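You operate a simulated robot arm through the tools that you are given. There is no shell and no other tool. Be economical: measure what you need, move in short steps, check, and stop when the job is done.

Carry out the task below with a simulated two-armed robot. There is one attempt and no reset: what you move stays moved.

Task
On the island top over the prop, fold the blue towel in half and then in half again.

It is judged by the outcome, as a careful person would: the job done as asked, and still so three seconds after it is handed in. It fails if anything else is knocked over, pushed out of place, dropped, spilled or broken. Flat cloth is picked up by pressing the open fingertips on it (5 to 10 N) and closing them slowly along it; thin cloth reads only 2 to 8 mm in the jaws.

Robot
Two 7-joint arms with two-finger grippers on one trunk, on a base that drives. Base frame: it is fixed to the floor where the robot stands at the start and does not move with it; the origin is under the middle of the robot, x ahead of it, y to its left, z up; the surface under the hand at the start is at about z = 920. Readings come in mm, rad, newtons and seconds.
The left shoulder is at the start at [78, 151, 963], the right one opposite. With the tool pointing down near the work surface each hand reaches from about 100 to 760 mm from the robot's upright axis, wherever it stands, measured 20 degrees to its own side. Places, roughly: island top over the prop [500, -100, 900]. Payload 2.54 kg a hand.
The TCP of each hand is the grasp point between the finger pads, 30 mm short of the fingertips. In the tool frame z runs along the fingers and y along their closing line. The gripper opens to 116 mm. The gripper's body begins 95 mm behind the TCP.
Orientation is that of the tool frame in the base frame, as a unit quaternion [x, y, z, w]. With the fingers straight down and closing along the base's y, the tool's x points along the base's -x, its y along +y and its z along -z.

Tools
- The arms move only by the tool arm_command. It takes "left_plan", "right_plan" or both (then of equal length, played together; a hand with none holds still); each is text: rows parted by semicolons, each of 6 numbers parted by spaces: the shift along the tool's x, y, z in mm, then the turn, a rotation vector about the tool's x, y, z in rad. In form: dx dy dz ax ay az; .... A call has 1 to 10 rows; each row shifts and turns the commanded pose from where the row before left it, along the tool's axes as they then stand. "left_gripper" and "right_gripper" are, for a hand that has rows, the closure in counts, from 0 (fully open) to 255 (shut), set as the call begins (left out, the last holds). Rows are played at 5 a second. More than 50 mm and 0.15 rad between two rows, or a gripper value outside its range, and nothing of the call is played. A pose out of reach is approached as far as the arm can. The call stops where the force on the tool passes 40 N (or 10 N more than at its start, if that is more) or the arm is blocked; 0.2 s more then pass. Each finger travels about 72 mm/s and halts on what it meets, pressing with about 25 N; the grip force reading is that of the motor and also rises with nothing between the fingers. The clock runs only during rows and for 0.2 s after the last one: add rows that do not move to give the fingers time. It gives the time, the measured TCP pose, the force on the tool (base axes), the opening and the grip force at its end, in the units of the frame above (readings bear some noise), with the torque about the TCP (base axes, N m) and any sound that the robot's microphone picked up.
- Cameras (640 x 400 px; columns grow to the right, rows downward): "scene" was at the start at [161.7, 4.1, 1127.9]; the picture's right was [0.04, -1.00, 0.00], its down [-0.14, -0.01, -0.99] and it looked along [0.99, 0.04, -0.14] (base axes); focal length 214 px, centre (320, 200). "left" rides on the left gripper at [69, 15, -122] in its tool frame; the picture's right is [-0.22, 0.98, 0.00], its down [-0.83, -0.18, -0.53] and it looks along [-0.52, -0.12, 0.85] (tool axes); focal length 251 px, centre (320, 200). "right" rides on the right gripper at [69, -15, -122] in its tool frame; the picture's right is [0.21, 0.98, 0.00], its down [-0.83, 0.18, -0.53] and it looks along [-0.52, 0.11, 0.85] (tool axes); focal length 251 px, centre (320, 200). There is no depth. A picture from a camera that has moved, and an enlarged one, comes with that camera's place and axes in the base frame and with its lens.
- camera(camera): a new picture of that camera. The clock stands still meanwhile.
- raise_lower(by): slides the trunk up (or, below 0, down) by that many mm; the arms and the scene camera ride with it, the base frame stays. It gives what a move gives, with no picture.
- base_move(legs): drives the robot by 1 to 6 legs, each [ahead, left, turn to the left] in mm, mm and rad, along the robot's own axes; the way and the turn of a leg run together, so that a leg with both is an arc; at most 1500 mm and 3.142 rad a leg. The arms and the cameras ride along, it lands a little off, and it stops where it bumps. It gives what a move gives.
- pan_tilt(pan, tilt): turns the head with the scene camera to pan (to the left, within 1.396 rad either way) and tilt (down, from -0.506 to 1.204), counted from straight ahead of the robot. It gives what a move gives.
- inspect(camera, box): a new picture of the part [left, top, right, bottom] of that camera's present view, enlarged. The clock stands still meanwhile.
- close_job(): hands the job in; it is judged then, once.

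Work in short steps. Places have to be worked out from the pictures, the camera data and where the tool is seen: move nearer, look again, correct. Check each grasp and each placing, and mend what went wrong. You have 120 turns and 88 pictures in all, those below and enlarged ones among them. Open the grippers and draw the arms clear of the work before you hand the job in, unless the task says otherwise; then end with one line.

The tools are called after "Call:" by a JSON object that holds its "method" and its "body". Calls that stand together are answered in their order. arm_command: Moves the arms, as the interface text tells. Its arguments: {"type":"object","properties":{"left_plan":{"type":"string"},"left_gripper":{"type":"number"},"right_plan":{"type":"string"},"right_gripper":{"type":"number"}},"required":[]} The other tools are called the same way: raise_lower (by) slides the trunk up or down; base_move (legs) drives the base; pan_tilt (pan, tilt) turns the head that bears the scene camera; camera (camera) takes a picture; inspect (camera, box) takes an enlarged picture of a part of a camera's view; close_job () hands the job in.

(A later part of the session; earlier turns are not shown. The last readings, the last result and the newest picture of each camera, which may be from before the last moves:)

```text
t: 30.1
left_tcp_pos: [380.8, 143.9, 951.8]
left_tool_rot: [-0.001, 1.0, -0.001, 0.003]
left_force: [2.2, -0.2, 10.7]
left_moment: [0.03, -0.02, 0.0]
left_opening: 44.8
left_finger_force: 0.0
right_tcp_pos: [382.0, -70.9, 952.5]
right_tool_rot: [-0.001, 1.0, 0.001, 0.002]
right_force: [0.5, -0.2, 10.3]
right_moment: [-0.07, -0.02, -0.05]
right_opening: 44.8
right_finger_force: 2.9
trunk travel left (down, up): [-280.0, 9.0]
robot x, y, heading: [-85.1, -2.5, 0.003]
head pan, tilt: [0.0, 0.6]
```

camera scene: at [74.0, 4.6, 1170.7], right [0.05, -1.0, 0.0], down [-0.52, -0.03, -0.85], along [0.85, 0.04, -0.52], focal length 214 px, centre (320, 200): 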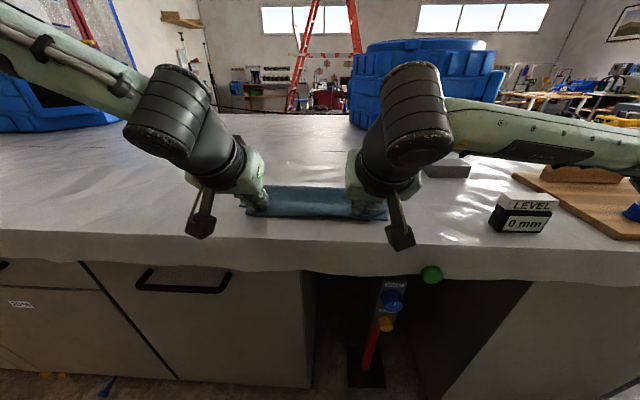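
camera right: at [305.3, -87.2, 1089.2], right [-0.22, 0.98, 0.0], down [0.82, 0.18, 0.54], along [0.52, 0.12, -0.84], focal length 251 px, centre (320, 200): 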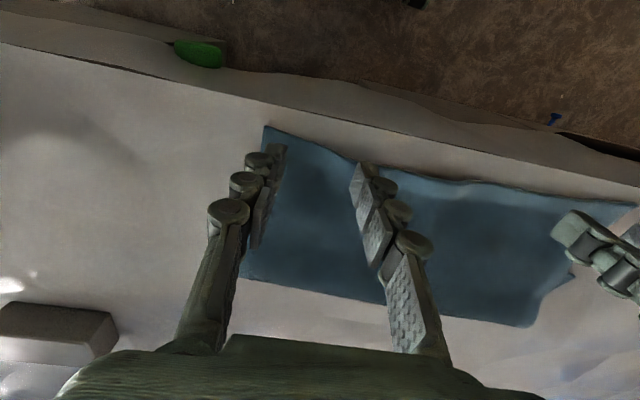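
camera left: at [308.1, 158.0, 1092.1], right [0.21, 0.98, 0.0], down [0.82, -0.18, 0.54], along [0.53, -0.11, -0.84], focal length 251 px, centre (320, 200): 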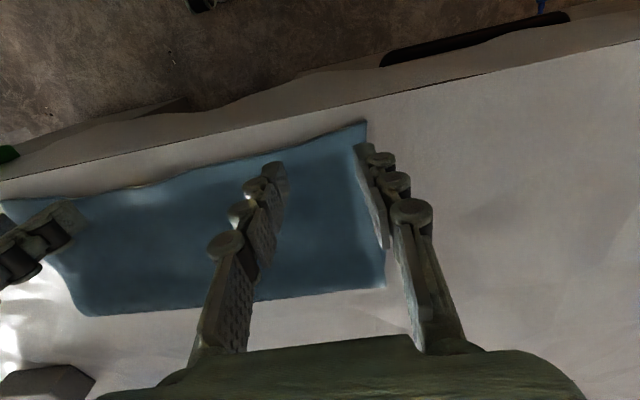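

Both press ~10 N. Close slowly in stages.

Call:
{"method": "arm_command", "body": {"left_plan": "0 0 0 0 0 0; 0 0 0 0 0 0", "right_plan": "0 0 0 0 0 0; 0 0 0 0 0 0", "left_gripper": 178, "right_gripper": 178}}

Call:
{"method": "arm_command", "body": {"left_plan": "0 0 0 0 0 0; 0 0 0 0 0 0", "right_plan": "0 0 0 0 0 0; 0 0 0 0 0 0", "left_gripper": 200, "right_gripper": 200}}

Call:
{"method": "arm_command", "body": {"left_plan": "0 0 0 0 0 0; 0 0 0 0 0 0", "right_plan": "0 0 0 0 0 0; 0 0 0 0 0 0", "left_gripper": 222, "right_gripper": 222}}

Call:
{"method": "arm_command", "body": {"left_plan": "0 0 0 0 0 0; 0 0 0 0 0 0; 0 0 0 0 0 0", "right_plan": "0 0 0 0 0 0; 0 0 0 0 0 0; 0 0 0 0 0 0", "left_gripper": 255, "right_gripper": 255}}

Call:
{"method": "arm_command", "body": {"left_plan": "-5 -3 -10 0 0 0; -5 -3 -10 0 0 0; -5 0 -10 0 0 0; -5 0 -10 0 0 0; 0 0 0 0 0 0", "right_plan": "-5 3 -10 0 0 0; -5 3 -10 0 0 0; -5 0 -10 0 0 0; -5 0 -10 0 0 0; 0 0 0 0 0 0"}}

Call:
{"method": "camera", "body": {"camera": "scene"}}

```text
t: 30.7
left_tcp_pos: [381.1, 142.6, 952.8]
left_tool_rot: [-0.002, 1.0, -0.001, 0.003]
left_force: [0.6, -0.4, 12.3]
left_moment: [-0.07, -0.01, -0.02]
left_opening: 34.9
left_finger_force: 0.0
right_tcp_pos: [380.3, -70.5, 953.5]
right_tool_rot: [-0.001, 1.0, 0.001, 0.002]
right_force: [0.7, 0.0, 11.4]
right_moment: [0.1, -0.01, 0.0]
right_opening: 34.4
right_finger_force: 0.0
trunk travel left (down, up): [-280.0, 9.0]
robot x, y, heading: [-85.3, -1.0, -0.001]
head pan, tilt: [0.0, 0.6]
```

```text
t: 31.3
left_tcp_pos: [380.0, 144.0, 952.5]
left_tool_rot: [-0.001, 1.0, 0.0, 0.003]
left_force: [-0.2, -0.8, 13.9]
left_moment: [-0.21, 0.07, 0.0]
left_opening: 25.8
left_finger_force: 0.2
right_tcp_pos: [380.7, -70.7, 952.5]
right_tool_rot: [-0.002, 1.0, 0.0, 0.002]
right_force: [-0.6, 4.3, 10.8]
right_moment: [0.22, -0.01, -0.05]
right_opening: 25.7
right_finger_force: 4.0
trunk travel left (down, up): [-280.0, 9.0]
robot x, y, heading: [-84.9, -3.3, -0.0]
head pan, tilt: [0.0, 0.6]
```

```text
t: 31.9
left_tcp_pos: [379.8, 142.3, 952.4]
left_tool_rot: [-0.002, 1.0, -0.001, 0.002]
left_force: [-0.9, -6.5, 12.0]
left_moment: [-0.26, 0.0, -0.05]
left_opening: 15.1
left_finger_force: 3.8
right_tcp_pos: [381.4, -71.5, 952.2]
right_tool_rot: [-0.001, 1.0, 0.0, 0.003]
right_force: [0.4, 5.5, 9.9]
right_moment: [0.2, 0.01, -0.04]
right_opening: 15.6
right_finger_force: 4.2
trunk travel left (down, up): [-280.0, 9.0]
robot x, y, heading: [-83.8, -2.3, -0.0]
head pan, tilt: [0.0, 0.6]
```

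```text
t: 32.7
left_tcp_pos: [381.7, 142.3, 951.8]
left_tool_rot: [-0.002, 1.0, -0.001, 0.002]
left_force: [0.4, -7.1, 10.1]
left_moment: [-0.23, 0.02, 0.0]
left_opening: 4.0
left_finger_force: 24.9
right_tcp_pos: [381.5, -70.9, 950.1]
right_tool_rot: [-0.001, 1.0, 0.0, 0.001]
right_force: [-0.4, 6.2, 4.1]
right_moment: [0.15, 0.0, -0.04]
right_opening: 4.1
right_finger_force: 24.7
trunk travel left (down, up): [-280.0, 9.0]
robot x, y, heading: [-85.9, 0.8, -0.001]
head pan, tilt: [0.0, 0.6]
```

```text
t: 33.9
left_tcp_pos: [401.3, 136.1, 990.8]
left_tool_rot: [-0.002, 1.0, -0.001, 0.002]
left_force: [-0.2, -0.4, 0.1]
left_moment: [-0.01, 0.03, 0.03]
left_opening: 4.1
left_finger_force: 25.1
right_tcp_pos: [402.1, -65.5, 992.4]
right_tool_rot: [-0.001, 1.0, 0.0, 0.0]
right_force: [-0.3, -0.1, -0.5]
right_moment: [-0.04, 0.03, 0.02]
right_opening: 4.0
right_finger_force: 24.8
trunk travel left (down, up): [-280.0, 9.0]
robot x, y, heading: [-86.7, 0.7, 0.004]
head pan, tilt: [0.0, 0.6]
```

```text
57 pictures are left
camera scene: at [73.2, 0.1, 1165.9], right [0.0, -1.0, 0.0], down [-0.56, 0.0, -0.83], along [0.83, 0.0, -0.56], focal length 214 px, centre (320, 200)
```

scene: 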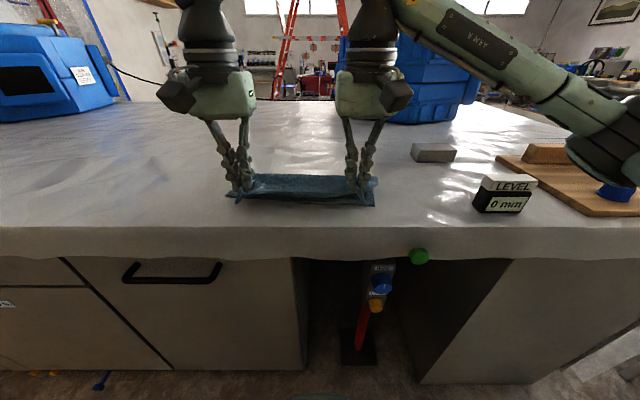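

Both hold. Zoom to see where the bottom layer's near edge lies before re-laying.

Call:
{"method": "arm_command", "body": {"left_plan": "-20 0 -15 0 0 0; -20 0 -15 0 0 0; -20 0 -15 0 0 0; -20 0 -15 0 0 0; -20 0 -12 0 0 0; 0 0 0 0 0 0; 0 0 0 0 0 0", "right_plan": "-20 0 -15 0 0 0; -20 0 -15 0 0 0; -20 0 -15 0 0 0; -20 0 -15 0 0 0; -20 0 -12 0 0 0; 0 0 0 0 0 0; 0 0 0 0 0 0"}}

Call:
{"method": "inspect", "body": {"camera": "scene", "box": [200, 100, 420, 237]}}

```text
t: 35.5
left_tcp_pos: [474.3, 141.2, 1046.1]
left_tool_rot: [-0.004, 1.0, -0.002, 0.002]
left_force: [-0.2, 0.4, 0.0]
left_moment: [0.0, 0.0, 0.02]
left_opening: 4.0
left_finger_force: 25.4
left hand out of reach, approached as far as the arm can: row 4, 5
right_tcp_pos: [504.3, -64.3, 1064.2]
right_tool_rot: [-0.001, 1.0, 0.0, 0.0]
right_force: [-0.9, 1.3, 0.1]
right_moment: [0.03, 0.01, -0.02]
right_opening: 3.8
right_finger_force: 24.7
trunk travel left (down, up): [-280.0, 9.0]
robot x, y, heading: [-80.3, 0.2, -0.001]
head pan, tilt: [0.0, 0.6]
```

```text
2.91 times, centred on (310, 168) of scene
camera zoom: at [73.2, 0.1, 1165.9], right [0.0, -1.0, 0.0], down [-0.56, 0.0, -0.83], along [0.83, 0.0, -0.56], focal length 624 px, centre (349, 292)
```

zoom: 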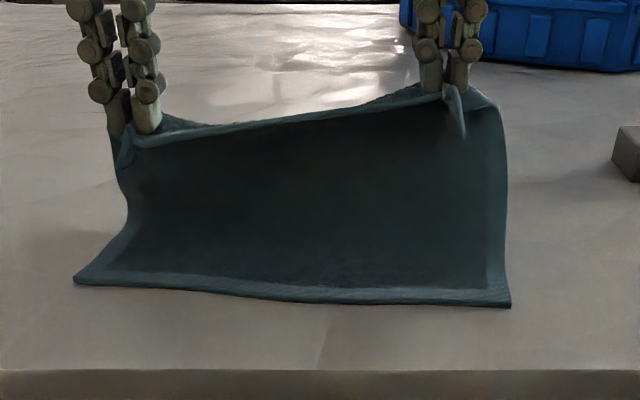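

Bottom near corners at ≈(450,199) and (422,-111). Now lay the top edge straight onto that line: left TCP →(466,147), right →(440,-55).

Call:
{"method": "arm_command", "body": {"left_plan": "1.3 1 14.7 0 0 0; 1.3 1 14.7 0 0 0; 1.3 1 14.7 0 0 0; 1.3 1 14.7 0 0 0; 1.3 1 12 0 0 0; 1.3 1 12 0 0 0; 0 0 0 0 0 0", "right_plan": "10.7 1.5 17.7 0 0 0; 10.7 1.5 17.7 0 0 0; 10.7 1.5 17.7 0 0 0; 10.7 1.5 17.7 0 0 0; 10.7 1.5 15 0 0 0; 10.7 1.5 15 0 0 0; 0 0 0 0 0 0"}}

Call:
{"method": "inspect", "body": {"camera": "scene", "box": [200, 100, 420, 237]}}

Call:
{"method": "camera", "body": {"camera": "right"}}

Call:
{"method": "camera", "body": {"camera": "left"}}

```text
t: 37.1
left_tcp_pos: [466.8, 147.1, 962.9]
left_tool_rot: [-0.001, 1.0, -0.002, 0.002]
left_force: [0.4, -0.7, 0.6]
left_moment: [-0.02, 0.01, -0.02]
left_opening: 4.2
left_finger_force: 25.1
right_tcp_pos: [437.8, -54.9, 963.6]
right_tool_rot: [-0.001, 1.0, 0.0, 0.001]
right_force: [0.7, 1.0, -0.3]
right_moment: [0.03, -0.01, 0.03]
right_opening: 3.8
right_finger_force: 25.3
trunk travel left (down, up): [-280.0, 9.0]
robot x, y, heading: [-80.1, -4.0, 0.005]
head pan, tilt: [0.0, 0.6]
```

```text
2.91 times, centred on (310, 168) of scene
camera zoom: at [73.2, 0.1, 1165.9], right [0.0, -1.0, 0.0], down [-0.56, 0.0, -0.83], along [0.83, 0.0, -0.56], focal length 624 px, centre (349, 292)
```

zoom: 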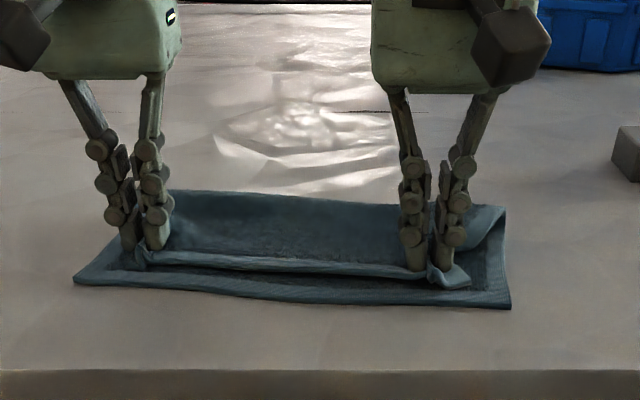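

```text
54 pictures are left
camera right: at [368.9, -69.5, 1084.7], right [-0.22, 0.98, 0.0], down [0.82, 0.18, 0.54], along [0.52, 0.12, -0.84], focal length 251 px, centre (320, 200)
```

right: 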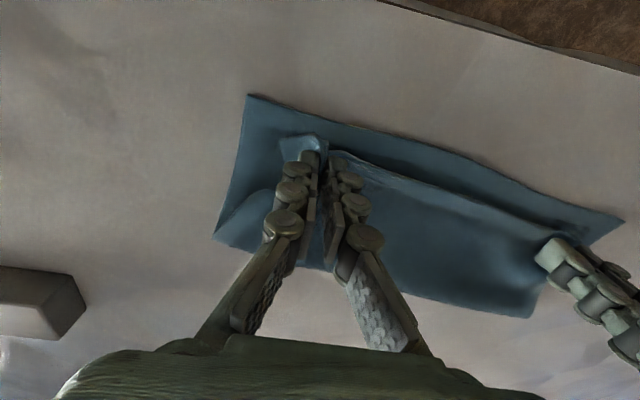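

```text
53 pictures are left
camera left: at [398.0, 162.4, 1085.1], right [0.21, 0.98, 0.0], down [0.82, -0.18, 0.54], along [0.52, -0.11, -0.84], focal length 251 px, centre (320, 200)
```

left: 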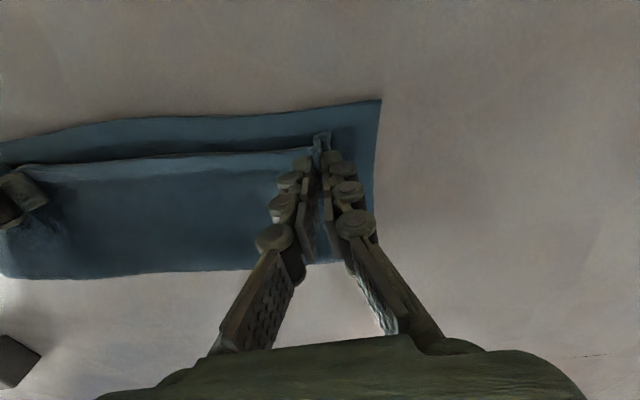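

The top edge is ~15 mm short of the bottom one (left 435, right 406 by wrist cameras). Shift 15 mm toward me, spread slightly, and lower.

Call:
{"method": "arm_command", "body": {"left_plan": "8 2 0 0 0 0; 8 2 2 0 0 0; 0 0 3 0 0 0; 0 0 2 0 0 0; 0 0 0 0 0 0", "right_plan": "8 -3 0 0 0 0; 8 -3 2 0 0 0; 0 0 3 0 0 0; 0 0 2 0 0 0; 0 0 0 0 0 0"}}

Call:
{"method": "camera", "body": {"camera": "right"}}

Call:
{"method": "camera", "body": {"camera": "left"}}

```text
t: 38.3
left_tcp_pos: [449.9, 150.6, 958.8]
left_tool_rot: [-0.002, 1.0, 0.0, 0.002]
left_force: [0.0, -4.3, 3.2]
left_moment: [-0.15, 0.0, 0.01]
left_opening: 4.0
left_finger_force: 24.6
right_tcp_pos: [422.0, -60.6, 956.8]
right_tool_rot: [-0.002, 1.0, 0.0, 0.001]
right_force: [0.1, 5.5, 2.7]
right_moment: [0.12, -0.04, -0.03]
right_opening: 3.9
right_finger_force: 24.9
trunk travel left (down, up): [-280.0, 9.0]
robot x, y, heading: [-84.6, 2.0, -0.002]
head pan, tilt: [0.0, 0.6]
```

```text
52 pictures are left
camera right: at [352.8, -76.1, 1077.0], right [-0.22, 0.98, 0.0], down [0.82, 0.18, 0.54], along [0.52, 0.12, -0.84], focal length 251 px, centre (320, 200)
```

right: 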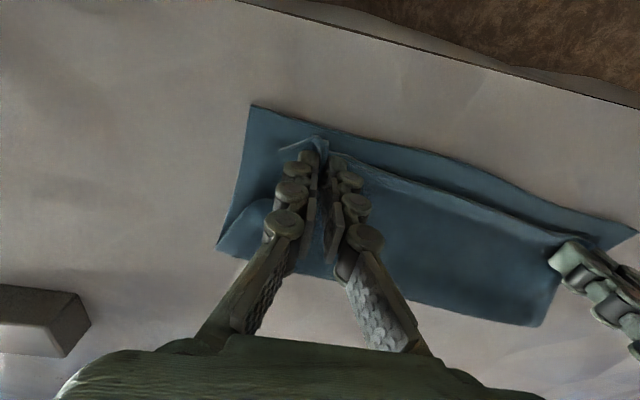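

```text
51 pictures are left
camera left: at [380.7, 166.3, 1079.5], right [0.21, 0.98, 0.0], down [0.82, -0.18, 0.54], along [0.53, -0.11, -0.84], focal length 251 px, centre (320, 200)
```

left: 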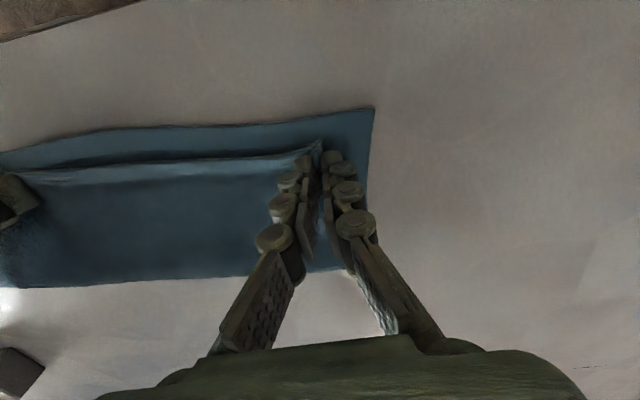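

The whole towel slid along ~12 mm, so the top is still ~17 mm short. I'll lift the top edge 45 mm, move it 22 mm toward me in the air (rolling the fold), and lower again.

Call:
{"method": "arm_command", "body": {"left_plan": "0 0 -15 0 0 0; 0 0 -15 0 0 0; 2 0 -15 0 0 0; 8 0 0 0 0 0; 8 0 0 0 0 0; 4 0 10 0 0 0; 0 0 12 0 0 0; 0 0 12 0 0 0; 0 0 7 0 0 0; 0 0 0 0 0 0", "right_plan": "0 0 -15 0 0 0; 0 0 -15 0 0 0; 2 0 -15 0 0 0; 8 0 0 0 0 0; 8 0 0 0 0 0; 4 0 10 0 0 0; 0 0 12 0 0 0; 0 0 12 0 0 0; 0 0 7 0 0 0; 0 0 0 0 0 0"}}

Call:
{"method": "camera", "body": {"camera": "right"}}

Call:
{"method": "camera", "body": {"camera": "left"}}

```text
t: 40.5
left_tcp_pos: [428.0, 151.1, 959.6]
left_tool_rot: [-0.001, 1.0, -0.001, 0.001]
left_force: [-1.4, -5.5, 1.2]
left_moment: [-0.16, -0.03, 0.03]
left_opening: 3.8
left_finger_force: 24.9
right_tcp_pos: [400.1, -62.1, 959.2]
right_tool_rot: [-0.001, 1.0, 0.0, 0.001]
right_force: [1.9, 6.0, 0.2]
right_moment: [0.22, -0.04, -0.05]
right_opening: 4.0
right_finger_force: 25.4
trunk travel left (down, up): [-280.0, 9.0]
robot x, y, heading: [-79.1, 1.2, 0.002]
head pan, tilt: [0.0, 0.6]
```

```text
50 pictures are left
camera right: at [331.4, -77.2, 1080.8], right [-0.22, 0.98, 0.0], down [0.82, 0.18, 0.54], along [0.52, 0.12, -0.84], focal length 251 px, centre (320, 200)
```

right: 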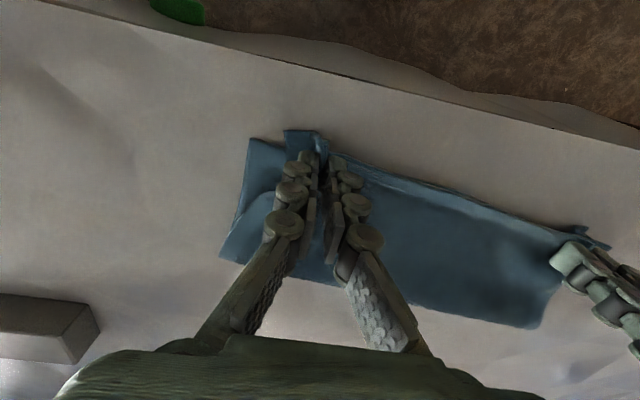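

```text
49 pictures are left
camera left: at [359.6, 166.6, 1082.6], right [0.21, 0.98, 0.0], down [0.82, -0.18, 0.54], along [0.52, -0.11, -0.84], focal length 251 px, centre (320, 200)
```

left: 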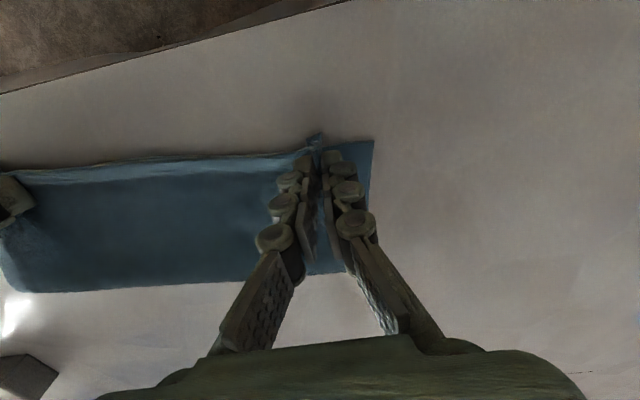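

Edges now nearly coincide (top ~5–8 mm over). Ease back 5 mm, lower to light contact and open slowly to spread the gathers.

Call:
{"method": "arm_command", "body": {"left_plan": "-4 0 1 0 0 0; 0 0 2 0 0 0; 0 0 2 0 0 0; 0 0 0 0 0 0", "right_plan": "-7 0 1 0 0 0; 0 0 2 0 0 0; 0 0 2 0 0 0; 0 0 0 0 0 0"}}

Call:
{"method": "arm_command", "body": {"left_plan": "0 0 0 0 0 0; 0 0 0 0 0 0; 0 0 0 0 0 0", "right_plan": "0 0 0 0 0 0; 0 0 0 0 0 0; 0 0 0 0 0 0", "left_gripper": 205, "right_gripper": 205}}

Call:
{"method": "arm_command", "body": {"left_plan": "0 0 0 0 0 0; 0 0 0 0 0 0; 0 0 0 0 0 0", "right_plan": "0 0 0 0 0 0; 0 0 0 0 0 0; 0 0 0 0 0 0", "left_gripper": 156, "right_gripper": 156}}

Call:
{"method": "arm_command", "body": {"left_plan": "0 0 -5 0 0 0; 0 0 -15 0 0 0; 0 0 -30 0 0 0; 0 0 -40 0 0 0; 0 0 -40 0 0 0; 0 0 0 0 0 0", "right_plan": "0 0 -5 0 0 0; 0 0 -15 0 0 0; 0 0 -30 0 0 0; 0 0 -40 0 0 0; 0 0 -40 0 0 0; 0 0 0 0 0 0"}}

Call:
{"method": "camera", "body": {"camera": "right"}}

Call:
{"method": "camera", "body": {"camera": "left"}}

Call:
{"method": "inspect", "body": {"camera": "scene", "box": [200, 100, 420, 237]}}

```text
t: 41.5
left_tcp_pos: [431.2, 150.2, 956.5]
left_tool_rot: [-0.001, 1.0, 0.0, 0.003]
left_force: [0.6, -4.2, 6.4]
left_moment: [-0.1, -0.03, -0.01]
left_opening: 3.9
left_finger_force: 24.6
right_tcp_pos: [406.5, -61.3, 955.3]
right_tool_rot: [0.0, 1.0, 0.0, 0.001]
right_force: [0.6, 3.9, 1.9]
right_moment: [0.1, -0.05, -0.07]
right_opening: 3.7
right_finger_force: 24.9
trunk travel left (down, up): [-280.0, 9.0]
robot x, y, heading: [-80.9, -1.2, 0.003]
head pan, tilt: [0.0, 0.6]
```

```text
t: 42.3
left_tcp_pos: [431.3, 150.6, 955.4]
left_tool_rot: [-0.001, 1.0, -0.001, 0.002]
left_force: [1.3, -0.8, 3.8]
left_moment: [-0.03, -0.05, -0.02]
left_opening: 23.5
left_finger_force: 0.1
right_tcp_pos: [406.0, -62.0, 955.2]
right_tool_rot: [-0.001, 1.0, 0.0, 0.001]
right_force: [-0.8, 0.4, 4.5]
right_moment: [0.02, -0.01, 0.0]
right_opening: 23.2
right_finger_force: 0.1
trunk travel left (down, up): [-280.0, 9.0]
robot x, y, heading: [-85.7, -2.7, -0.001]
head pan, tilt: [0.0, 0.6]
```

```text
t: 43.1
left_tcp_pos: [431.7, 151.5, 954.9]
left_tool_rot: [-0.001, 1.0, -0.001, 0.001]
left_force: [0.0, -0.5, 1.4]
left_moment: [-0.08, 0.0, 0.03]
left_opening: 44.7
left_finger_force: 2.6
right_tcp_pos: [407.1, -61.4, 953.8]
right_tool_rot: [0.0, 1.0, 0.0, 0.001]
right_force: [0.4, 0.0, 2.1]
right_moment: [-0.02, 0.02, -0.01]
right_opening: 45.1
right_finger_force: 0.0
trunk travel left (down, up): [-280.0, 9.0]
robot x, y, heading: [-84.0, -3.6, 0.001]
head pan, tilt: [0.0, 0.6]
```

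```text
t: 44.5
left_tcp_pos: [433.7, 151.0, 1084.1]
left_tool_rot: [-0.003, 1.0, -0.001, 0.001]
left_force: [1.0, 0.1, -0.1]
left_moment: [0.0, 0.02, -0.03]
left_opening: 44.9
left_finger_force: 0.0
right_tcp_pos: [406.8, -61.9, 1085.5]
right_tool_rot: [-0.001, 1.0, 0.0, 0.0]
right_force: [0.3, 0.3, -0.7]
right_moment: [0.01, -0.02, 0.02]
right_opening: 44.7
right_finger_force: 0.1
trunk travel left (down, up): [-280.0, 9.0]
robot x, y, heading: [-85.4, -0.6, 0.003]
head pan, tilt: [0.0, 0.6]
```

```text
48 pictures are left
camera right: at [337.5, -77.5, 1206.3], right [-0.22, 0.98, 0.0], down [0.82, 0.18, 0.53], along [0.52, 0.12, -0.85], focal length 251 px, centre (320, 200)
```

right: 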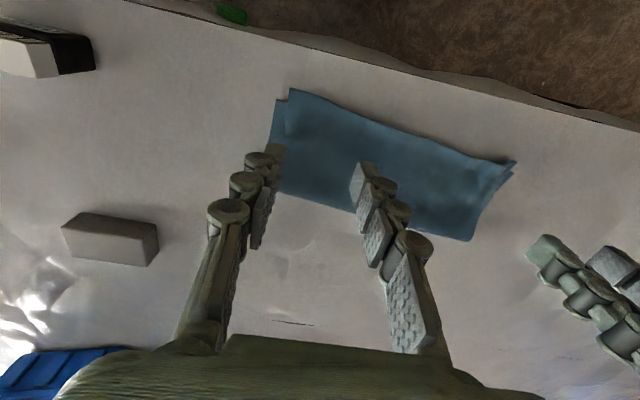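

```text
47 pictures are left
camera left: at [364.9, 166.0, 1207.6], right [0.21, 0.98, 0.0], down [0.83, -0.18, 0.54], along [0.52, -0.11, -0.84], focal length 251 px, centre (320, 200)
```

left: 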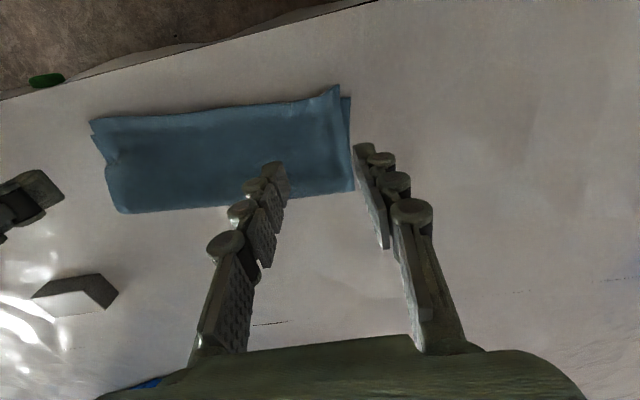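

```text
2.91 times, centred on (310, 168) of scene
camera zoom: at [73.5, 0.1, 1165.8], right [0.0, -1.0, 0.0], down [-0.57, 0.0, -0.82], along [0.82, 0.0, -0.57], focal length 624 px, centre (349, 292)
```

zoom: 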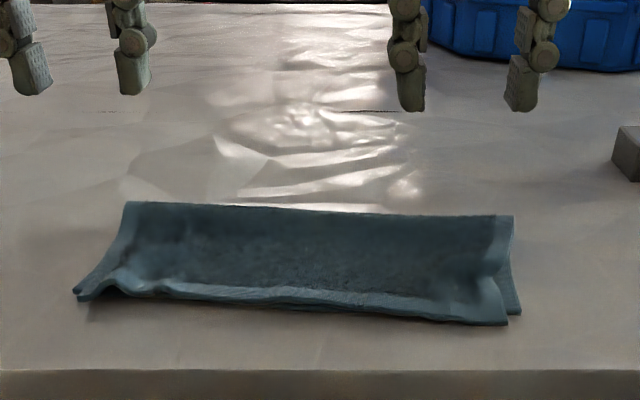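

The first fold now lies well (edges within ~10 mm). For the cross fold I'll park the right hand aside and yaw the left hand 90° so it can pinch the right short end.

Call:
{"method": "arm_command", "body": {"left_plan": "0 0 0 0 0 -0.15; 0 0 0 0 0 -0.15; 0 0 0 0 0 -0.15; 0 0 0 0 0 -0.15; 0 0 0 0 0 -0.15; 0 0 0 0 0 -0.15; 0 0 0 0 0 -0.15; 0 0 0 0 0 -0.15; 0 0 0 0 0 -0.15; 0 0 0 0 0 -0.15", "right_plan": "10 -25 -10 0 0 0; 10 -25 -10 0 0 0; 10 -25 -10 0 0 0; 10 -25 -10 0 0 0; 10 -25 -10 0 0 0; 10 -25 0 0 0 0; 10 -25 0 0 0 0; 0 -25 0 0 0 0; 0 -25 0 0 0 0; 0 0 0 0 0 0"}}

```text
t: 46.7
left_tcp_pos: [432.1, 151.1, 1085.8]
left_tool_rot: [-0.684, 0.73, -0.002, 0.0]
left_force: [1.0, -1.0, 0.4]
left_moment: [-0.01, 0.04, 0.03]
left_opening: 45.0
left_finger_force: 0.0
right_tcp_pos: [335.3, -286.8, 1133.5]
right_tool_rot: [-0.002, 1.0, 0.0, 0.002]
right_force: [-0.3, -0.5, -0.5]
right_moment: [-0.02, -0.02, 0.01]
right_opening: 45.0
right_finger_force: 0.0
trunk travel left (down, up): [-280.0, 9.0]
robot x, y, heading: [-83.3, -1.4, 0.001]
head pan, tilt: [0.0, 0.6]
```

Yaw works. Finish the turn and move over the right end at z≈1010 for a look.

Call:
{"method": "arm_command", "body": {"left_plan": "0 0 0 0 0 -0.07; 40 -3 12 0 0 0; 40 -3 12 0 0 0; 40 -3 12 0 0 0; 40 -3 12 0 0 0; 40 -3 12 0 0 0; 35 0 12 0 0 0; 0 0 0 0 0 0"}}

Call:
{"method": "camera", "body": {"camera": "left"}}

Call:
{"method": "inspect", "body": {"camera": "scene", "box": [200, 100, 420, 237]}}

```text
t: 48.5
left_tcp_pos: [426.1, 110.8, 1055.8]
left_tool_rot: [0.708, -0.706, 0.002, -0.001]
left_force: [-0.2, 0.7, 0.2]
left_moment: [-0.01, -0.01, 0.0]
left_opening: 44.9
left_finger_force: 0.0
left hand out of reach, approached as far as the arm can: row 2, 3, 4, 5, 6, 7
right_tcp_pos: [337.0, -286.4, 1133.5]
right_tool_rot: [-0.001, 1.0, 0.0, 0.001]
right_force: [0.4, 0.7, 0.5]
right_moment: [0.0, 0.01, -0.01]
right_opening: 44.9
right_finger_force: 0.1
trunk travel left (down, up): [-280.0, 9.0]
robot x, y, heading: [-83.2, -0.4, -0.0]
head pan, tilt: [0.0, 0.6]
```

```text
45 pictures are left
camera left: at [411.5, 41.6, 1178.0], right [-0.98, 0.21, 0.0], down [0.18, 0.83, 0.53], along [0.12, 0.52, -0.85], focal length 251 px, centre (320, 200)
```

left: 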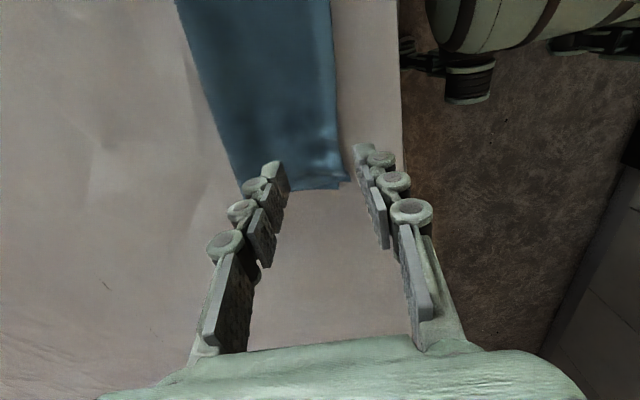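

```text
2.91 times, centred on (310, 168) of scene
camera zoom: at [73.2, 0.1, 1165.9], right [0.0, -1.0, 0.0], down [-0.56, 0.0, -0.83], along [0.83, 0.0, -0.56], focal length 624 px, centre (349, 292)
```

zoom: 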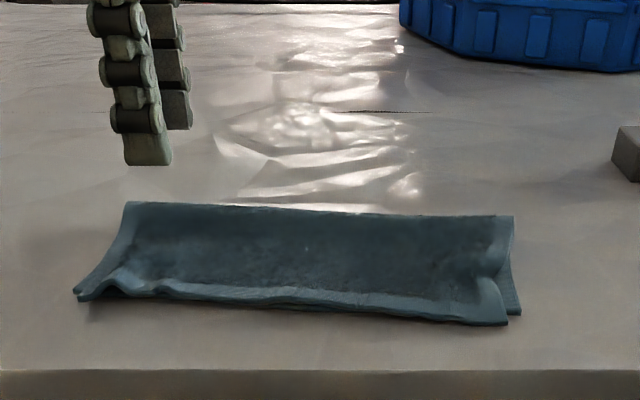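

The left wrist limits rightward reach in this yaw, so I'll strafe the base 205 mm to the right to bring the hand over the right end.

Call:
{"method": "base_move", "body": {"legs": [[0, -205, 0]]}}

Call:
{"method": "camera", "body": {"camera": "left"}}

```text
t: 51.1
left_tcp_pos: [425.2, -96.3, 1055.4]
left_tool_rot: [0.708, -0.707, 0.002, -0.001]
left_force: [0.4, 0.6, 0.1]
left_moment: [-0.01, 0.02, 0.02]
left_opening: 44.9
left_finger_force: 0.1
right_tcp_pos: [336.9, -491.5, 1135.3]
right_tool_rot: [-0.001, 1.0, 0.0, 0.001]
right_force: [-0.5, -0.7, 0.6]
right_moment: [0.02, 0.04, -0.04]
right_opening: 45.2
right_finger_force: 0.0
trunk travel left (down, up): [-280.0, 9.0]
robot x, y, heading: [-82.5, -206.1, 0.0]
head pan, tilt: [0.0, 0.6]
```

```text
43 pictures are left
camera left: at [411.8, -163.9, 1178.2], right [-0.98, 0.21, 0.0], down [0.18, 0.83, 0.53], along [0.12, 0.52, -0.85], focal length 251 px, centre (320, 200)
```

left: 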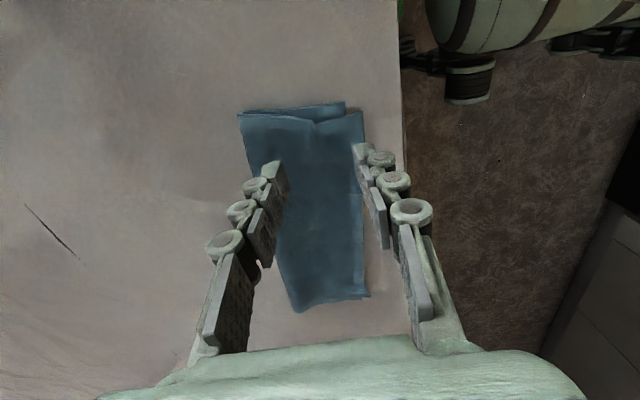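

Right end: fold corner (504,-126), near corner (384..400,-105). Aim TCP (450,-101) with a wider 60 mm opening, lowering to z≈968.

Call:
{"method": "arm_command", "body": {"left_plan": "0 -12 25 0 0 0; 2 -12 25 0 0 0; 2 0 20 0 0 0; 0 0 15 0 0 0; 0 0 0 0 0 0", "left_gripper": 122}}

Call:
{"method": "camera", "body": {"camera": "left"}}

```text
t: 52.3
left_tcp_pos: [449.9, -100.0, 971.7]
left_tool_rot: [0.708, -0.706, 0.002, 0.0]
left_force: [0.2, 0.1, -0.7]
left_moment: [-0.02, -0.05, -0.02]
left_opening: 60.6
left_finger_force: 0.0
right_tcp_pos: [338.1, -491.3, 1134.4]
right_tool_rot: [-0.001, 1.0, 0.0, 0.001]
right_force: [0.9, -0.6, 0.5]
right_moment: [0.02, 0.0, 0.01]
right_opening: 45.1
right_finger_force: 0.0
trunk travel left (down, up): [-280.0, 9.0]
robot x, y, heading: [-83.5, -206.0, 0.005]
head pan, tilt: [0.0, 0.6]
```

```text
42 pictures are left
camera left: at [435.3, -168.1, 1093.2], right [-0.98, 0.21, 0.0], down [0.18, 0.83, 0.53], along [0.12, 0.52, -0.85], focal length 251 px, centre (320, 200)
```

left: 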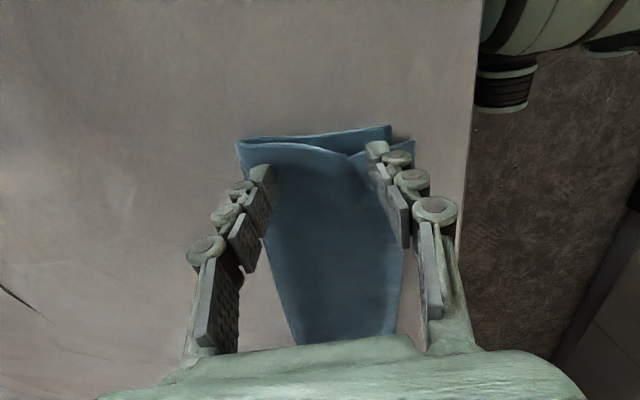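

Bottom layer peeks out ~13 mm beyond the top, so shifting 4 mm outward lets the fingers press both layers. Lowering.

Call:
{"method": "arm_command", "body": {"left_plan": "4 0 6 0 0 0; 0 0 6 0 0 0; 0 0 3 0 0 0; 0 0 2 0 0 0; 0 0 0 0 0 0"}}

```text
t: 53.5
left_tcp_pos: [451.2, -103.0, 953.1]
left_tool_rot: [0.709, -0.706, 0.002, -0.001]
left_force: [0.6, 0.1, 4.7]
left_moment: [0.05, -0.04, 0.03]
left_opening: 61.1
left_finger_force: 0.0
right_tcp_pos: [337.5, -492.3, 1134.1]
right_tool_rot: [0.0, 1.0, 0.0, 0.001]
right_force: [0.3, -0.2, 0.6]
right_moment: [-0.03, -0.02, -0.01]
right_opening: 45.1
right_finger_force: 0.0
trunk travel left (down, up): [-280.0, 9.0]
robot x, y, heading: [-81.0, -207.9, 0.001]
head pan, tilt: [0.0, 0.6]
```

Call:
{"method": "arm_command", "body": {"left_plan": "0 0 2 0 0 0; 0 0 0 0 0 0"}}

Call:
{"method": "arm_command", "body": {"left_plan": "0 0 0 0 0 0; 0 0 0 0 0 0", "left_gripper": 145}}

Call:
{"method": "arm_command", "body": {"left_plan": "0 0 0 0 0 0; 0 0 0 0 0 0", "left_gripper": 170}}

Call:
{"method": "camera", "body": {"camera": "left"}}

```text
t: 54.1
left_tcp_pos: [449.1, -103.6, 953.4]
left_tool_rot: [0.708, -0.707, 0.003, -0.001]
left_force: [0.8, -0.4, 10.0]
left_moment: [0.0, -0.06, 0.01]
left_opening: 61.2
left_finger_force: 0.0
right_tcp_pos: [335.7, -493.0, 1134.6]
right_tool_rot: [-0.001, 1.0, 0.0, 0.0]
right_force: [0.0, 0.0, 0.0]
right_moment: [-0.04, 0.03, 0.0]
right_opening: 45.0
right_finger_force: 0.1
trunk travel left (down, up): [-280.0, 9.0]
robot x, y, heading: [-83.3, -207.9, 0.003]
head pan, tilt: [0.0, 0.6]
```

```text
t: 54.7
left_tcp_pos: [450.5, -102.8, 954.0]
left_tool_rot: [0.708, -0.706, 0.002, -0.001]
left_force: [1.0, -1.6, 15.4]
left_moment: [0.02, -0.09, 0.04]
left_opening: 51.4
left_finger_force: 4.7
right_tcp_pos: [334.0, -493.6, 1135.4]
right_tool_rot: [-0.001, 1.0, 0.0, 0.001]
right_force: [0.4, 0.4, 0.1]
right_moment: [-0.01, 0.03, -0.01]
right_opening: 45.2
right_finger_force: 0.1
trunk travel left (down, up): [-280.0, 9.0]
robot x, y, heading: [-84.4, -209.6, 0.003]
head pan, tilt: [0.0, 0.6]
```

```text
t: 55.3
left_tcp_pos: [449.2, -103.3, 953.3]
left_tool_rot: [0.708, -0.706, 0.002, -0.001]
left_force: [0.1, 0.0, 22.6]
left_moment: [0.07, 0.06, 0.06]
left_opening: 36.2
left_finger_force: 5.2
right_tcp_pos: [334.6, -492.8, 1134.4]
right_tool_rot: [-0.001, 1.0, 0.001, 0.001]
right_force: [-0.2, 0.5, 0.3]
right_moment: [0.05, 0.0, -0.02]
right_opening: 45.1
right_finger_force: 0.1
trunk travel left (down, up): [-280.0, 9.0]
robot x, y, heading: [-82.7, -206.5, 0.007]
head pan, tilt: [0.0, 0.6]
```

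```text
41 pictures are left
camera left: at [434.6, -172.0, 1076.1], right [-0.98, 0.21, -0.01], down [0.18, 0.83, 0.53], along [0.12, 0.52, -0.85], focal length 251 px, centre (320, 200)
```

left: 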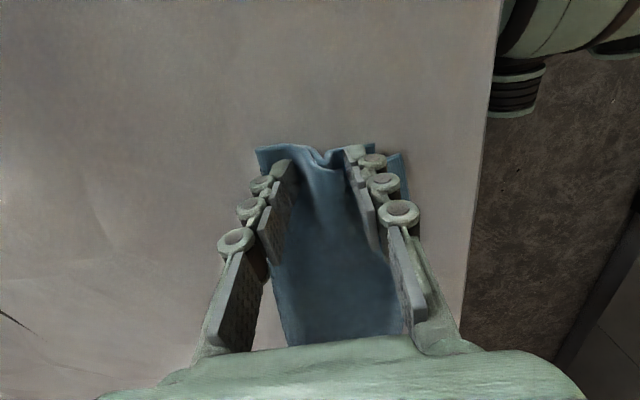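

Both layers are bunching up between the fingers. Continue closing, easing the pressure.

Call:
{"method": "arm_command", "body": {"left_plan": "0 0 -0.8 0 0 0; 0 0 0 0 0 0", "left_gripper": 195}}

Call:
{"method": "arm_command", "body": {"left_plan": "0 0 -0.5 0 0 0; 0 0 0 0 0 0", "left_gripper": 220}}

Call:
{"method": "arm_command", "body": {"left_plan": "0 0 0 0 0 0; 0 0 0 0 0 0; 0 0 0 0 0 0", "left_gripper": 255}}

Call:
{"method": "arm_command", "body": {"left_plan": "-4 0 -12 0 0 0; -4 0 -12 0 0 0; -4 0 -12 0 0 0; 0 0 0 0 0 0"}}

Call:
{"method": "camera", "body": {"camera": "left"}}

Call:
{"method": "camera", "body": {"camera": "scene"}}

```text
t: 55.9
left_tcp_pos: [449.7, -103.7, 953.6]
left_tool_rot: [0.708, -0.706, 0.002, -0.001]
left_force: [0.4, -1.3, 16.3]
left_moment: [0.04, 0.05, 0.01]
left_opening: 28.6
left_finger_force: 0.8
right_tcp_pos: [335.5, -493.2, 1134.7]
right_tool_rot: [0.0, 1.0, 0.0, 0.002]
right_force: [0.8, -0.1, -0.4]
right_moment: [0.0, 0.01, 0.01]
right_opening: 44.8
right_finger_force: 0.0
trunk travel left (down, up): [-280.0, 9.0]
robot x, y, heading: [-82.3, -205.2, -0.0]
head pan, tilt: [0.0, 0.6]
```

```text
t: 56.5
left_tcp_pos: [450.0, -102.5, 954.2]
left_tool_rot: [0.708, -0.706, 0.001, -0.001]
left_force: [-0.6, -0.1, 14.6]
left_moment: [0.01, 0.03, -0.01]
left_opening: 16.3
left_finger_force: 0.2
right_tcp_pos: [334.7, -492.7, 1133.6]
right_tool_rot: [-0.001, 1.0, 0.0, 0.001]
right_force: [0.6, 0.2, -0.1]
right_moment: [-0.02, 0.0, 0.03]
right_opening: 45.1
right_finger_force: 0.0
trunk travel left (down, up): [-280.0, 9.0]
robot x, y, heading: [-84.2, -206.5, 0.005]
head pan, tilt: [0.0, 0.6]
```

```text
t: 57.3
left_tcp_pos: [449.5, -103.1, 953.1]
left_tool_rot: [0.708, -0.706, 0.003, -0.002]
left_force: [1.7, 0.5, 13.5]
left_moment: [0.03, -0.14, 0.06]
left_opening: 8.5
left_finger_force: 25.2
right_tcp_pos: [335.9, -491.3, 1135.3]
right_tool_rot: [-0.001, 1.0, 0.0, 0.0]
right_force: [0.4, 0.5, 0.9]
right_moment: [0.04, -0.02, 0.01]
right_opening: 45.0
right_finger_force: 0.2
trunk travel left (down, up): [-280.0, 9.0]
robot x, y, heading: [-86.7, -206.5, 0.001]
head pan, tilt: [0.0, 0.6]
```

```text
t: 58.3
left_tcp_pos: [450.4, -90.0, 989.7]
left_tool_rot: [0.708, -0.706, 0.001, 0.0]
left_force: [-0.7, -0.1, -0.1]
left_moment: [0.01, -0.05, -0.01]
left_opening: 8.3
left_finger_force: 25.2
right_tcp_pos: [336.0, -492.0, 1134.4]
right_tool_rot: [-0.001, 1.0, 0.0, 0.001]
right_force: [0.2, 0.1, 0.4]
right_moment: [0.01, -0.01, -0.01]
right_opening: 45.0
right_finger_force: 0.0
trunk travel left (down, up): [-280.0, 9.0]
robot x, y, heading: [-82.0, -206.8, 0.002]
head pan, tilt: [0.0, 0.6]
```

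```text
40 pictures are left
camera left: at [435.6, -159.3, 1111.8], right [-0.98, 0.21, 0.0], down [0.18, 0.83, 0.53], along [0.12, 0.52, -0.85], focal length 251 px, centre (320, 200)
```

left: 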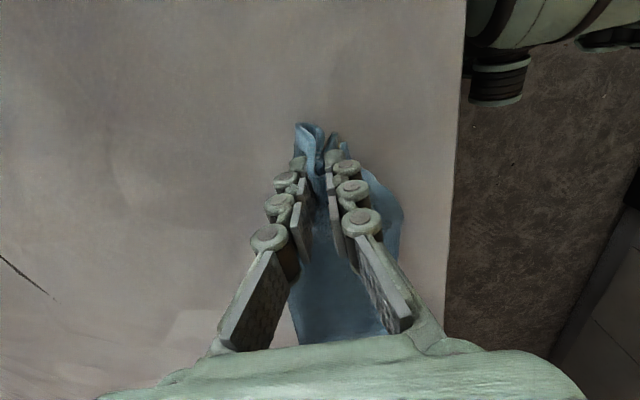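

```text
39 pictures are left
camera scene: at [73.6, -205.2, 1165.8], right [0.0, -1.0, 0.0], down [-0.57, 0.0, -0.83], along [0.83, 0.0, -0.57], focal length 214 px, centre (320, 200)
```

scene: 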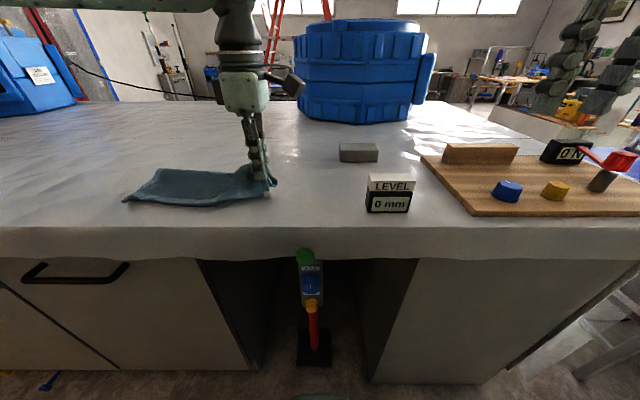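

8.4 mm in the jaws: both layers are held. Lift further, then strafe the base left to carry the end over the fold.

Call:
{"method": "arm_command", "body": {"left_plan": "-10 0 -16 0 0 0; -10 0 -16 0 0 0; -10 -2 -13 0 0 0; -10 -3 0 0 0 0; 0 0 0 0 0 0"}}

Call:
{"method": "base_move", "body": {"legs": [[0, 150, 0]]}}

Call:
{"method": "camera", "body": {"camera": "scene"}}

Call:
{"method": "camera", "body": {"camera": "left"}}

```text
t: 59.5
left_tcp_pos: [456.8, -50.4, 1033.9]
left_tool_rot: [0.708, -0.706, 0.002, -0.001]
left_force: [-0.2, -0.5, -0.7]
left_moment: [0.0, -0.05, 0.02]
left_opening: 8.1
left_finger_force: 25.7
right_tcp_pos: [337.2, -491.8, 1134.3]
right_tool_rot: [-0.001, 1.0, 0.0, 0.001]
right_force: [0.1, -0.3, 0.3]
right_moment: [-0.01, -0.02, -0.02]
right_opening: 45.1
right_finger_force: 0.0
trunk travel left (down, up): [-280.0, 9.0]
robot x, y, heading: [-82.1, -207.3, 0.001]
head pan, tilt: [0.0, 0.6]
```

```text
t: 61.6
left_tcp_pos: [455.5, 99.8, 1036.0]
left_tool_rot: [0.708, -0.706, 0.002, -0.001]
left_force: [0.4, 0.5, -0.1]
left_moment: [0.02, -0.09, -0.02]
left_opening: 8.2
left_finger_force: 25.4
right_tcp_pos: [336.6, -342.3, 1134.9]
right_tool_rot: [-0.001, 1.0, 0.0, 0.001]
right_force: [0.2, 0.5, -1.0]
right_moment: [-0.01, 0.02, 0.03]
right_opening: 45.0
right_finger_force: 0.0
trunk travel left (down, up): [-280.0, 9.0]
robot x, y, heading: [-81.8, -59.4, -0.001]
head pan, tilt: [0.0, 0.6]
```

```text
38 pictures are left
camera scene: at [73.2, -55.2, 1165.9], right [0.0, -1.0, 0.0], down [-0.56, 0.0, -0.83], along [0.83, 0.0, -0.56], focal length 214 px, centre (320, 200)
```

scene: 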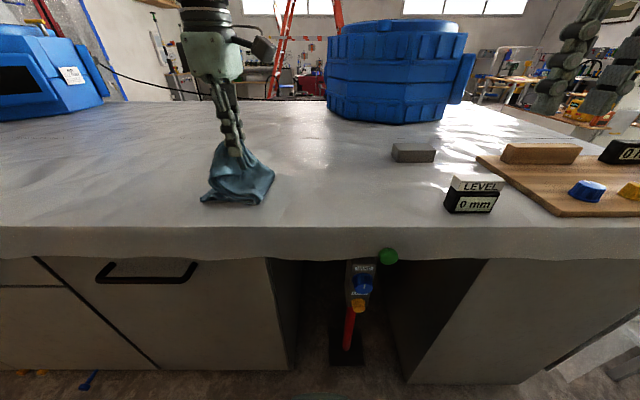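

```text
37 pictures are left
camera left: at [441.3, 30.7, 1156.2], right [-0.98, 0.21, 0.0], down [0.18, 0.83, 0.53], along [0.12, 0.52, -0.85], focal length 251 px, centre (320, 200)
```

left: 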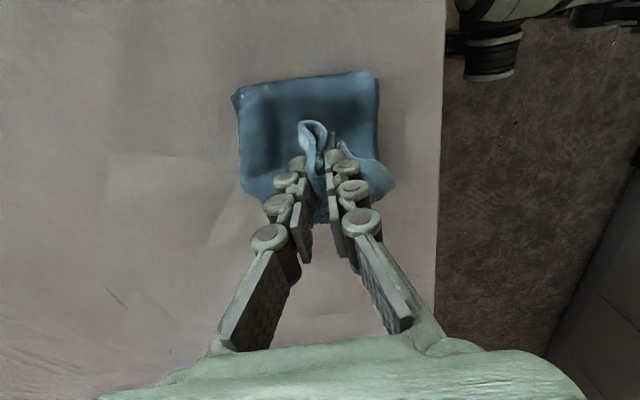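

The end is over; now lower it with a leftward tilt onto the left end (target tip ≈ (467,160,936)).

Call:
{"method": "arm_command", "body": {"left_plan": "-12.4 -2 12.3 0 0.083 0; -13.4 -2 11.2 0 0.083 0; -14.3 -2 10.1 0 0.083 0; -15.1 -2 8.9 0 0.083 0; -15.7 -2 7.6 0 0.083 0; -10 -2 2 0 0.083 0; 0 0 0 0 0 0"}}

Call:
{"method": "camera", "body": {"camera": "left"}}

Call:
{"method": "inspect", "body": {"camera": "scene", "box": [120, 80, 360, 230]}}

```text
t: 63.2
left_tcp_pos: [467.3, 169.3, 967.1]
left_tool_rot: [0.686, -0.684, 0.177, 0.174]
left_force: [-0.7, -1.6, 6.5]
left_moment: [-0.06, 0.02, 0.01]
left_opening: 8.0
left_finger_force: 24.6
right_tcp_pos: [335.7, -341.4, 1133.6]
right_tool_rot: [-0.002, 1.0, 0.0, 0.001]
right_force: [0.2, 0.0, -0.1]
right_moment: [0.02, 0.04, 0.01]
right_opening: 45.0
right_finger_force: 0.0
trunk travel left (down, up): [-280.0, 9.0]
robot x, y, heading: [-82.6, -54.8, -0.0]
head pan, tilt: [0.0, 0.6]
```

```text
36 pictures are left
camera left: at [452.3, 167.4, 1107.7], right [-0.98, 0.18, -0.11], down [0.18, 0.98, 0.07], along [0.12, 0.05, -0.99], focal length 251 px, centre (320, 200)
```

left: 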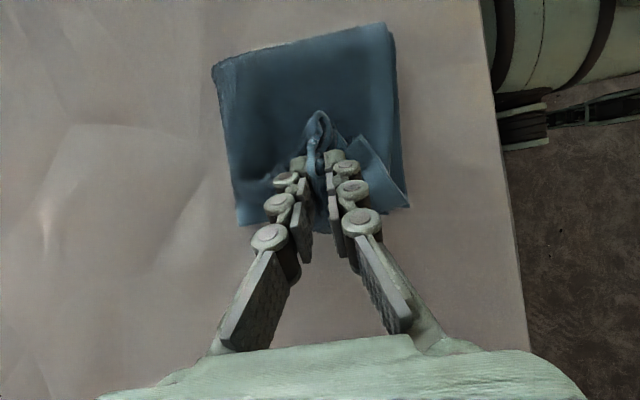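

```text
2.67 times, centred on (240, 155) of scene
camera zoom: at [72.7, -55.8, 1166.1], right [0.0, -1.0, 0.0], down [-0.56, 0.0, -0.83], along [0.83, 0.0, -0.56], focal length 572 px, centre (533, 320)
```

zoom: 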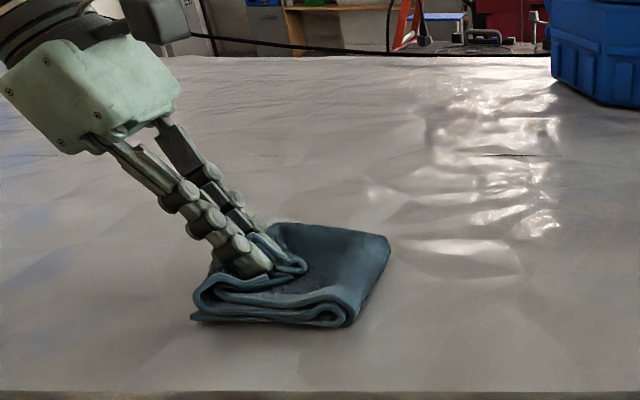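

The folded end is curled back at the grip. Tilting the hand further about the tip should roll that end strip outward; try to ~1.0 rad.

Call:
{"method": "arm_command", "body": {"left_plan": "-7.1 0 -0.5 0 0.125 0; -7 0 -1.4 0 0.125 0; -6.8 0 -2.2 0 0.125 0; -6.5 0 -3.1 0 0.125 0; 0 0 0 0 0 0"}}

Call:
{"method": "camera", "body": {"camera": "left"}}

Call:
{"method": "inspect", "body": {"camera": "scene", "box": [120, 80, 360, 230]}}

```text
t: 64.4
left_tcp_pos: [466.5, 194.3, 957.6]
left_tool_rot: [-0.619, 0.621, -0.342, -0.337]
left_force: [1.6, -5.6, 23.8]
left_moment: [-0.5, 0.02, 0.03]
left_opening: 7.8
left_finger_force: 24.8
right_tcp_pos: [335.2, -344.2, 1134.1]
right_tool_rot: [-0.002, 1.0, 0.001, 0.002]
right_force: [-0.3, 0.1, 0.8]
right_moment: [0.0, 0.01, -0.01]
right_opening: 45.1
right_finger_force: 0.0
trunk travel left (down, up): [-280.0, 9.0]
robot x, y, heading: [-83.5, -56.8, -0.003]
head pan, tilt: [0.0, 0.6]
```

```text
34 pictures are left
camera left: at [451.2, 260.7, 1081.9], right [-0.98, 0.11, -0.19], down [0.18, 0.89, -0.41], along [0.12, -0.43, -0.89], focal length 251 px, centre (320, 200)
```

left: 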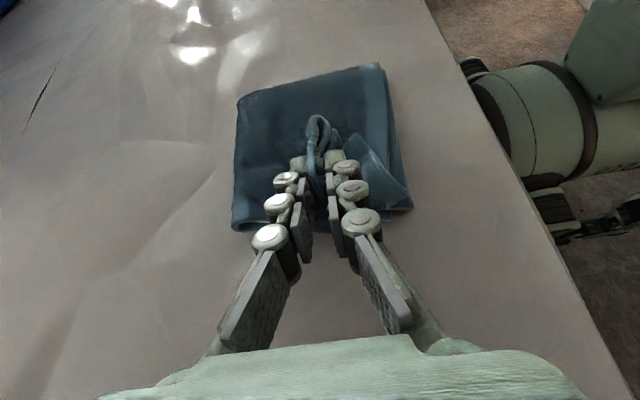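

```text
2.67 times, centred on (240, 155) of scene
camera zoom: at [71.5, -56.7, 1166.4], right [0.0, -1.0, 0.0], down [-0.56, 0.0, -0.83], along [0.83, 0.0, -0.56], focal length 572 px, centre (533, 320)
```

zoom: 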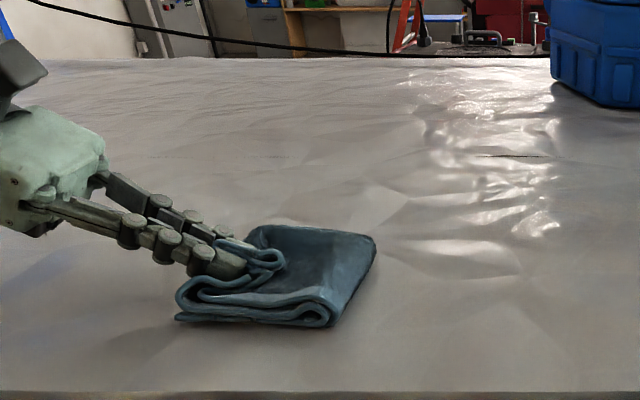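

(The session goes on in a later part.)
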